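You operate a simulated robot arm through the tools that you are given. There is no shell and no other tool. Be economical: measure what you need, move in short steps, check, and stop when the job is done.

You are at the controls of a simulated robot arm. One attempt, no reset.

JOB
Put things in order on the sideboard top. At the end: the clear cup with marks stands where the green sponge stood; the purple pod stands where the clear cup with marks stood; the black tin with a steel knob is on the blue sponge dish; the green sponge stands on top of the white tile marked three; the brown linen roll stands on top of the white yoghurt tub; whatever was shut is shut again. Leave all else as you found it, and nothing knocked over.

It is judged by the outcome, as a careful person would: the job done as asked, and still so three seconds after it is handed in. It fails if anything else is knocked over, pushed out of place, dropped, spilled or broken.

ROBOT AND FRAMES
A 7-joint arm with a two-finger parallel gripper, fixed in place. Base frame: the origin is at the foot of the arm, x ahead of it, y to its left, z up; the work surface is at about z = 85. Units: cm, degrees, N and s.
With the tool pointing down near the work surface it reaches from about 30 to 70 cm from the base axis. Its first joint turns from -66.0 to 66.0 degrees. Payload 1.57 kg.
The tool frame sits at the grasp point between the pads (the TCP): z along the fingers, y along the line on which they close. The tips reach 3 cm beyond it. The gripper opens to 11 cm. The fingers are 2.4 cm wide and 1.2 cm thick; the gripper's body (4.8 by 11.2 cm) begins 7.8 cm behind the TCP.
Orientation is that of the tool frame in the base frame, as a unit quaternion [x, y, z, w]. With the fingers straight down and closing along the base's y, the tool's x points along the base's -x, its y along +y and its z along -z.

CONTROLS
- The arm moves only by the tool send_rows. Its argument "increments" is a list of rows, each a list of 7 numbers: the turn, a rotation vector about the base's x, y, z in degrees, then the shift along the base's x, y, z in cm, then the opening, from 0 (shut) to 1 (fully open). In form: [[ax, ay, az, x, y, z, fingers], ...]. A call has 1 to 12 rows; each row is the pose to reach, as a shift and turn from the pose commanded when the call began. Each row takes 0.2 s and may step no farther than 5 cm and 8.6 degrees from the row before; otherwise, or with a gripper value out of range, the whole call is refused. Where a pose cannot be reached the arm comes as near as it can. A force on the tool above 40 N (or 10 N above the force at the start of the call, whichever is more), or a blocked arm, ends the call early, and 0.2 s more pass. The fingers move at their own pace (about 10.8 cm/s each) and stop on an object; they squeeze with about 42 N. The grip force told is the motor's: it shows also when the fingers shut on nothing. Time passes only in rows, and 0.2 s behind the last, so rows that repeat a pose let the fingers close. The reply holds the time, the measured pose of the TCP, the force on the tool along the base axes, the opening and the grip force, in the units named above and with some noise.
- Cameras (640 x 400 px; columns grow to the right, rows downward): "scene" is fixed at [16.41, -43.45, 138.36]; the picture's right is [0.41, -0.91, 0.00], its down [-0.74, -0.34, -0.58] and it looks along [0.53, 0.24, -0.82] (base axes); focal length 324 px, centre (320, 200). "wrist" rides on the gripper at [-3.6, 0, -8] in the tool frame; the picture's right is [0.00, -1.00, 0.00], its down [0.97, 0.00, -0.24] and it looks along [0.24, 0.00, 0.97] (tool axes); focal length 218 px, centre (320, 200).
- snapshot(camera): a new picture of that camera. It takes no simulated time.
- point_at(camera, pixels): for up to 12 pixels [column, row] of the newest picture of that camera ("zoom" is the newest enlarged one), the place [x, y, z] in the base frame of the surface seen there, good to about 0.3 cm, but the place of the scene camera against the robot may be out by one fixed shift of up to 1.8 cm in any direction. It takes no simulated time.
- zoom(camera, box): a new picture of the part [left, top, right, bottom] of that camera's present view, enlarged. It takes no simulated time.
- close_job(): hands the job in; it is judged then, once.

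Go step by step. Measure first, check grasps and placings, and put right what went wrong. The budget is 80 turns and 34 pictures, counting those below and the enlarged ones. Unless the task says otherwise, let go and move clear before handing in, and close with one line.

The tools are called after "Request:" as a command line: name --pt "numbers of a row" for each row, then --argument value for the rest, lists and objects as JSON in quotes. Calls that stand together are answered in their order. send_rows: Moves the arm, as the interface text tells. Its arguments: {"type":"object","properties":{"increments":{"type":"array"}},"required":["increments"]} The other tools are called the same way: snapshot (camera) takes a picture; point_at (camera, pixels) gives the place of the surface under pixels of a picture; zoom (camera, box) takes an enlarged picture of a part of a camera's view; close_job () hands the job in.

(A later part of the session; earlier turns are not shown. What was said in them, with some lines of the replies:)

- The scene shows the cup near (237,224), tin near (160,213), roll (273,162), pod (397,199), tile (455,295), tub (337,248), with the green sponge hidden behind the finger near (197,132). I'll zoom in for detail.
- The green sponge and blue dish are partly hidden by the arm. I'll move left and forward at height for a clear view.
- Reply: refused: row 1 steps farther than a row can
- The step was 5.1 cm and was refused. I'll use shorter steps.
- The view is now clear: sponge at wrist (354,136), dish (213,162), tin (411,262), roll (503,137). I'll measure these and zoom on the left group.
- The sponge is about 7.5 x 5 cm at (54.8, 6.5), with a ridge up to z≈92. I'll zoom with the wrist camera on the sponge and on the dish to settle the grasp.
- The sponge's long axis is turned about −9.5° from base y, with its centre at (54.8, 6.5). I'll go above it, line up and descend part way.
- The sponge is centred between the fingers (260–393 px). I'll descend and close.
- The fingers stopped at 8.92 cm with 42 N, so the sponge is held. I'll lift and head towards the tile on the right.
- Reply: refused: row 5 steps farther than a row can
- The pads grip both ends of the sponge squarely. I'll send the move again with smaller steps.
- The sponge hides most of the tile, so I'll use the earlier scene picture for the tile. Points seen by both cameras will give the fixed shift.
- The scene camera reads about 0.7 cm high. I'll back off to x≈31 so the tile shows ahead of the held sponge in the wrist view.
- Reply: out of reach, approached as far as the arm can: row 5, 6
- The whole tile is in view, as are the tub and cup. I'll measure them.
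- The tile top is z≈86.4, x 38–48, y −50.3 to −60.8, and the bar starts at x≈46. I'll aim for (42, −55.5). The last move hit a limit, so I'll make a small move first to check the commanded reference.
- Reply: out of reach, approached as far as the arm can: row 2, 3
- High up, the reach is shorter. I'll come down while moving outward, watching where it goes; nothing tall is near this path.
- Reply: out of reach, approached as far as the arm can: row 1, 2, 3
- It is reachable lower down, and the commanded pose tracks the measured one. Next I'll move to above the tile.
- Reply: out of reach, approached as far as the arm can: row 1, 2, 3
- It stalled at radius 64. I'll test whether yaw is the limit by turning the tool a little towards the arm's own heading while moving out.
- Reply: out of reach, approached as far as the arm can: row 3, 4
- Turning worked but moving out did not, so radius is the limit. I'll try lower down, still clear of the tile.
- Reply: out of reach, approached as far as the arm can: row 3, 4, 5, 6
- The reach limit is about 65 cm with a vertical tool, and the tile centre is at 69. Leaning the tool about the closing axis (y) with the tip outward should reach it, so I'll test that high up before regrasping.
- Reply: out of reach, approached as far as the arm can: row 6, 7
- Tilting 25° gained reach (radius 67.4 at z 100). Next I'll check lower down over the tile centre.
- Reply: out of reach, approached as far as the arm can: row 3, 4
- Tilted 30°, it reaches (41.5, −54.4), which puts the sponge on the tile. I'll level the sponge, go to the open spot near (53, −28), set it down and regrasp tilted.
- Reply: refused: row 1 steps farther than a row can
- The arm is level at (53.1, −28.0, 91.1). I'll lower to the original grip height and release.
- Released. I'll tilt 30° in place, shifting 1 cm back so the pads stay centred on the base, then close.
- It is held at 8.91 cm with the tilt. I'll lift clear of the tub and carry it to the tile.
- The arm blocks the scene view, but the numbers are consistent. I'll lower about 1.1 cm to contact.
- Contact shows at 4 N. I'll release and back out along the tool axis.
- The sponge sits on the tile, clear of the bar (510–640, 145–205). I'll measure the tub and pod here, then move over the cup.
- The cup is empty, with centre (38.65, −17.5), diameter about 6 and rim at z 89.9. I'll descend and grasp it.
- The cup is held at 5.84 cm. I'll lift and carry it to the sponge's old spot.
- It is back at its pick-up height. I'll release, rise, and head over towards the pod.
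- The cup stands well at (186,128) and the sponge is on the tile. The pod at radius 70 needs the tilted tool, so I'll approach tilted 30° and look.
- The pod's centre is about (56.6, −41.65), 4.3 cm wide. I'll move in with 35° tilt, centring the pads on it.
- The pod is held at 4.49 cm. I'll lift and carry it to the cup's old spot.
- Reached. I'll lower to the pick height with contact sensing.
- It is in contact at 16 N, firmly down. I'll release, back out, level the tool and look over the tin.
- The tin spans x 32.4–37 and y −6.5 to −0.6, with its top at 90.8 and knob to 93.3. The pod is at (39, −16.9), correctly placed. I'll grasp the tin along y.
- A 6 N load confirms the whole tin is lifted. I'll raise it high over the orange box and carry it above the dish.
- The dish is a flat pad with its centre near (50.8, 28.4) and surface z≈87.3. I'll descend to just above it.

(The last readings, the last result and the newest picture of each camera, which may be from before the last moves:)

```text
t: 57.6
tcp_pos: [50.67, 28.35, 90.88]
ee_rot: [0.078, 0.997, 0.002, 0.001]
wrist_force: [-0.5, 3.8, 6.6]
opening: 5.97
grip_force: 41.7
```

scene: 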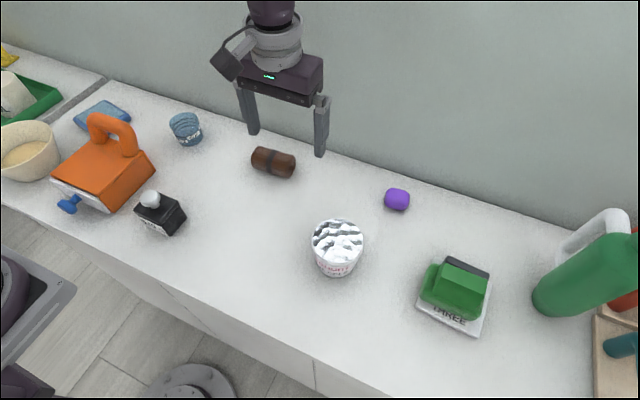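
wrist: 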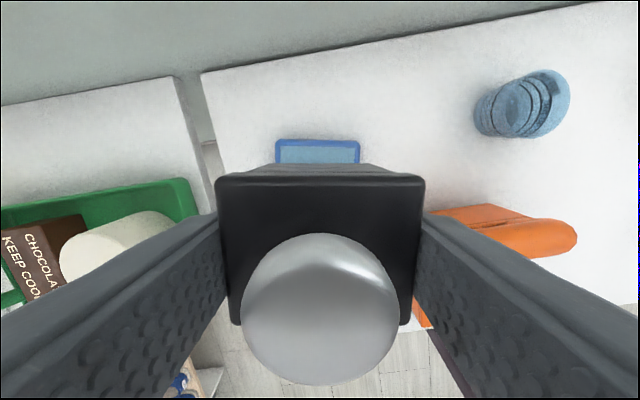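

Contact (+6.6 N, the load is transferred). I'll release, rise, and travel towards the roll.

Request:
send_rows --pt "0 0 0 0 0 0 0.8" --pt "0 0 0 0 0 0 0.8" --pt "0 0 0 0 0 4 0.8" --pt "0 0 0 0 0 8.5 1" --pt "0 0 4 0 0 12.5 1" --pt "0 0 9 0 -4 14 1" --pt "0 0 9 0 -8.5 14 1" --pt "0 0 9 0 -13 14 1" --pt "0 0 9 0 -17.5 14 1" --pt "0 0 9 0 -22 14 1" --pt "0 0 9 0 -26.5 14 1" --pt "0 0 9 0 -31 14 1"

Request:
snapshot --camera "scene"

Request:
send_rows --pt "0 0 0 0 -4 -2 1" --pt "0 0 0 0 -8.5 -4 1" --pt "0 0 0 0 -13 -4 1" --pt "0 0 0 0 -13 -4 1"

Request:
snapshot --camera "wrist"

```text
t: 60.2
tcp_pos: [50.76, -2.79, 104.84]
ee_rot: [0.0, 1.0, 0.001, 0.0]
wrist_force: [0.3, -0.7, -0.2]
opening: 11.02
grip_force: 0.1
```

```text
9 pictures are left
```

scene: 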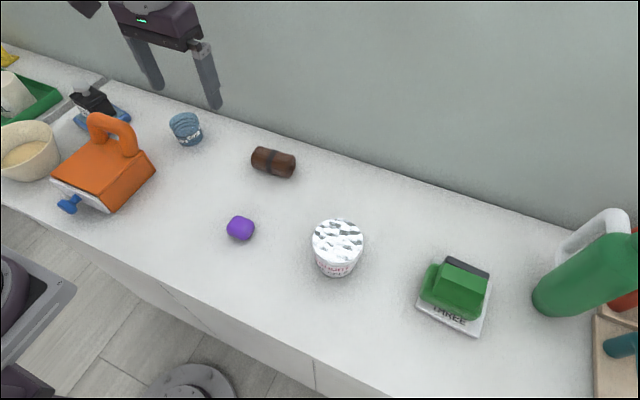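

```text
t: 61.2
tcp_pos: [50.84, -15.84, 100.78]
ee_rot: [0.001, 1.0, 0.002, 0.0]
wrist_force: [-0.2, -0.5, -0.3]
opening: 11.02
grip_force: 0.1
```

```text
8 pictures are left
```

wrist: 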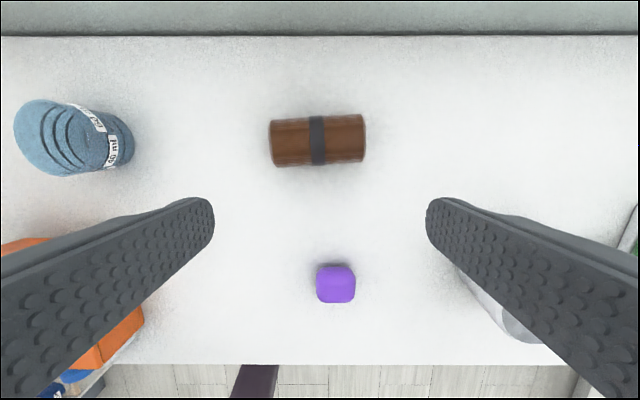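

The tin is on the dish at scene (93,100). The roll spans wrist (270–366, 115–165); I'll measure it.

Request:
point_at --camera "wrist" --pixels '[[273, 122], [274, 160], [363, 118], [363, 158], [318, 118], [318, 140], [318, 162], [277, 140], [360, 138], [335, 280]]'

Request:
zoom --camera "wrist" --box '[240, 90, 400, 190]'

```text
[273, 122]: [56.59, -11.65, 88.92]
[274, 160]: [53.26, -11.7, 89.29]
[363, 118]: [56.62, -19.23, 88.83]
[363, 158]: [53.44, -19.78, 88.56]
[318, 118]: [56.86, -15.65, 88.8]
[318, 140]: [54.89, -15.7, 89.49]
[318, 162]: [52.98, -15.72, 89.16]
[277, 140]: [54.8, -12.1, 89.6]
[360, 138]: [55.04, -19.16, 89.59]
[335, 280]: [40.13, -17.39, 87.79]
```

```text
4.00 times, centred on (320, 140) of wrist
```

zoom: 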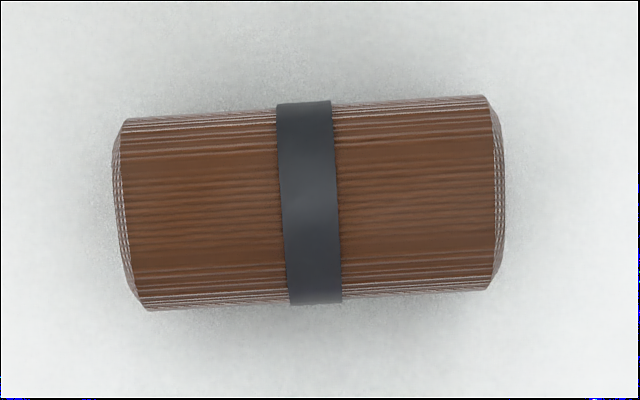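

Request:
point_at --camera "wrist" --pixels '[[335, 268], [335, 290], [335, 299], [320, 285], [352, 285]]'

Request:
send_rows --pt "0 0 1.5 2 0.1 -3 1" --pt "0 0 3 4.1 0.2 -7 1" --pt "0 0 3 4.1 0.2 -10 1" --pt "0 0 3 4.1 0.2 -12.2 1" --pt "0 0 3 4.1 0.2 -12.2 0.4" --pt "0 0 3 4.1 0.2 -12.2 0.4" --pt "0 0 3 4.1 0.2 -12.2 0.4"

```text
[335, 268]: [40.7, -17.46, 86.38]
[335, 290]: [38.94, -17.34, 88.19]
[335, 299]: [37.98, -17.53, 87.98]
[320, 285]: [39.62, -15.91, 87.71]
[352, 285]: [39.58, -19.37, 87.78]
```

```text
t: 62.8
tcp_pos: [54.77, -15.41, 88.67]
ee_rot: [-0.026, 1.0, 0.003, 0.0]
wrist_force: [0.1, -0.4, -0.2]
opening: 8.45
grip_force: 41.9
```

The pod's centre is ≈(38.9, −17.5), good. The roll is gripped at 8.45 cm; I'll lift it and carry it above the tub.

Request:
send_rows --pt "0 0 0 0 0 3 0.4" --pt "0 0 0 0 0 7 0.4" --pt "0 0 0 0 0 11.5 0.4" --pt "0 0 0 -2 -2 13.5 0.4" --pt "0 0 0 -4.5 -6 13.5 0.4" --pt "0 0 0 -7 -10 13.5 0.4" --pt "0 0 0 -9.5 -14 13.5 0.4" --pt "0 0 0 -12 -17.5 13.5 0.4" --pt "0 0 0 -13.75 -19.95 12 0.4" --pt "0 0 0 -13.75 -19.95 9.5 0.4" --pt "0 0 0 -13.75 -19.95 9.5 0.4"

Request:
zoom --camera "scene" --box '[250, 160, 450, 300]'

```text
t: 65.2
tcp_pos: [40.92, -35.56, 98.21]
ee_rot: [-0.026, 1.0, 0.001, 0.0]
wrist_force: [0.0, -0.2, -0.6]
opening: 8.46
grip_force: 42.0
```

```text
2.86 times, centred on (350, 230) of scene
```

zoom: 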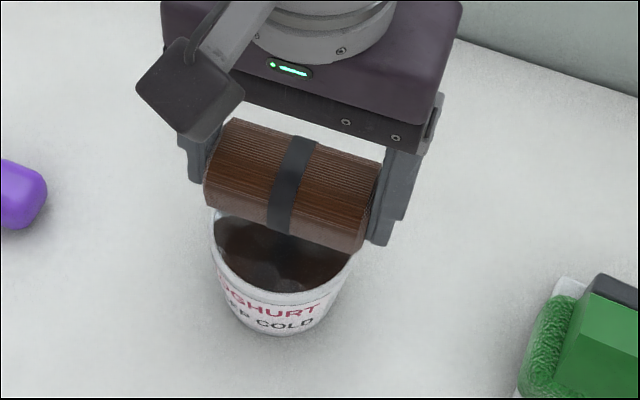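

The roll is centred over the foil lid. I'll lower it to contact.

Request:
send_rows --pt "0 0 0 0.1 0.15 -1 0.4" --pt "0 0 0 0.1 0.15 -1.6 0.4" --pt "0 0 0 0.1 0.15 -1.9 0.4" --pt "0 0 0 0.1 0.15 -1.9 0.4"

```text
t: 66.2
tcp_pos: [41.15, -35.32, 96.34]
ee_rot: [-0.027, 1.0, 0.002, 0.0]
wrist_force: [-0.2, 0.1, -0.6]
opening: 8.46
grip_force: 42.2
```

Request:
send_rows --pt "0 0 0 0 0 -0.1 0.4" --pt "0 0 0 0 0 -0.2 0.4" --pt "0 0 0 0 0 -0.25 0.4" --pt "0 0 0 0 0 -0.25 0.4"

```text
t: 67.2
tcp_pos: [41.04, -35.45, 96.19]
ee_rot: [-0.026, 1.0, 0.0, 0.001]
wrist_force: [0.6, 2.0, 22.8]
opening: 8.46
grip_force: 42.2
```

Firm contact. I'll ease up slightly, open, and rise.

Request:
send_rows --pt "0 0 0 0 0 0.15 0.4" --pt "0 0 0 0 0 0.15 0.85" --pt "0 0 0 0 0 0.15 1" --pt "0 0 0 0 0 0.15 1" --pt "0 0 0 0 0 3 1" --pt "0 0 0 0 0 7 1" --pt "0 0 0 0 4 9 1" --pt "0 0 0 0 8 11 1" --pt "0 0 0 0 12 12 1" --pt "0 0 0 0 16.5 12 1" --pt "0 0 0 0 21 12 1" --pt "0 0 0 0 25 12 1"

Request:
snapshot --camera "scene"

Request:
zoom --camera "scene" --box '[200, 160, 520, 360]'

Request:
zoom --camera "scene" --box '[0, 60, 240, 210]'

```text
t: 69.8
tcp_pos: [41.39, -10.17, 108.1]
ee_rot: [-0.026, 1.0, 0.002, 0.0]
wrist_force: [-0.2, 0.1, 0.0]
opening: 11.0
grip_force: 0.1
```

```text
5 pictures are left
```

scene: 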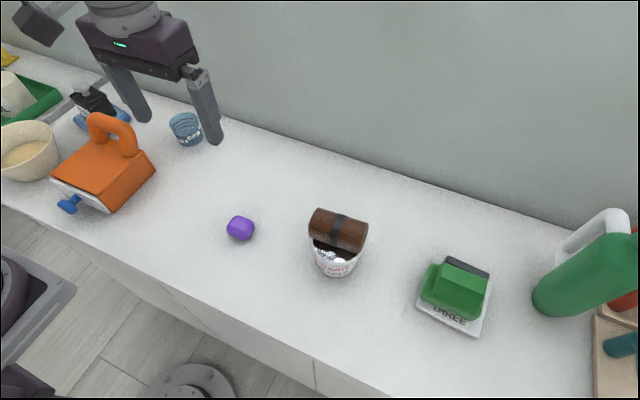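

```text
2.00 times, centred on (360, 260) of scene
```

zoom: 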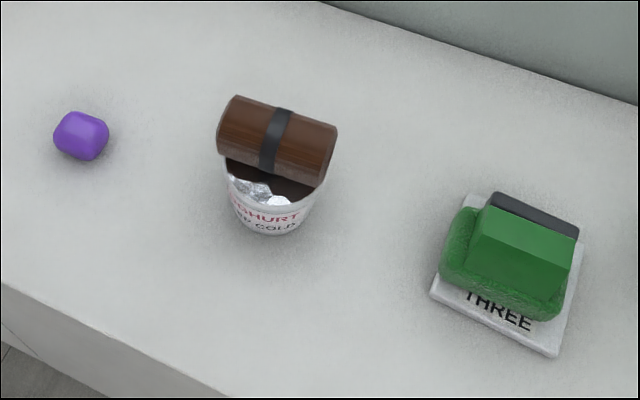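

```text
2.67 times, centred on (120, 135) of scene
```

zoom: 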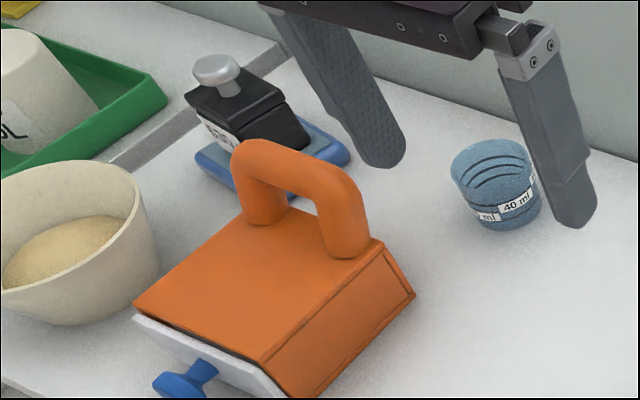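

All five items appear in place. I'll wait 2 s, then check with one more picture that nothing creeps.

Request:
send_rows --pt "0 0 0 0 0 0 1" --pt "0 0 0 0 0 0 1" --pt "0 0 0 0 0 0 1" --pt "0 0 0 0 0 0 1" --pt "0 0 0 0 0 0 1" --pt "0 0 0 0 0 0 1" --pt "0 0 0 0 0 0 1" --pt "0 0 0 0 0 0 1" --pt "0 0 0 0 0 0 1" --pt "0 0 0 0 0 0 1"

Request:
snapshot --camera "scene"

Request:
point_at --camera "scene" --pixels '[[340, 222], [315, 212], [362, 232], [335, 262], [90, 100], [186, 118]]'

```text
t: 72.0
tcp_pos: [41.26, -10.26, 108.14]
ee_rot: [-0.026, 1.0, 0.002, 0.0]
wrist_force: [0.0, 0.3, 0.1]
opening: 11.01
grip_force: 0.0
```

```text
2 pictures are left
```

scene: 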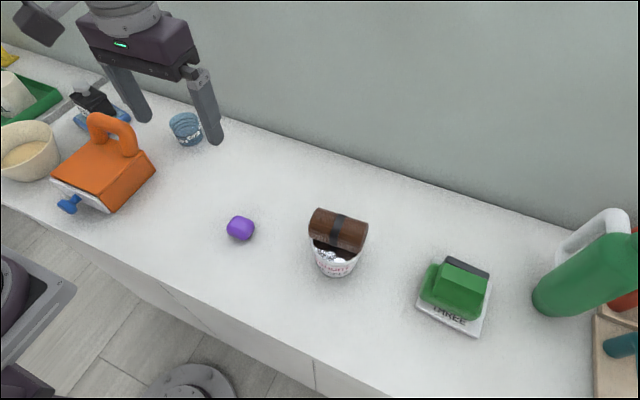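

```text
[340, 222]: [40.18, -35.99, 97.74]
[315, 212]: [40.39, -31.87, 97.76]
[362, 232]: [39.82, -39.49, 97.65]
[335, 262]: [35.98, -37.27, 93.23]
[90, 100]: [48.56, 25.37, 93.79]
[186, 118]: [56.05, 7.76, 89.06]
```

Nothing moved between the last two pictures: the roll is steady on the tub, and the other objects are in place. I'm handing in.

Request:
close_job

```text
The job is handed in.
```

The job is handed in: the cup, pod, tin, sponge and roll are all where you asked. Nothing was opened or knocked over, and the last two pictures show nothing moving.
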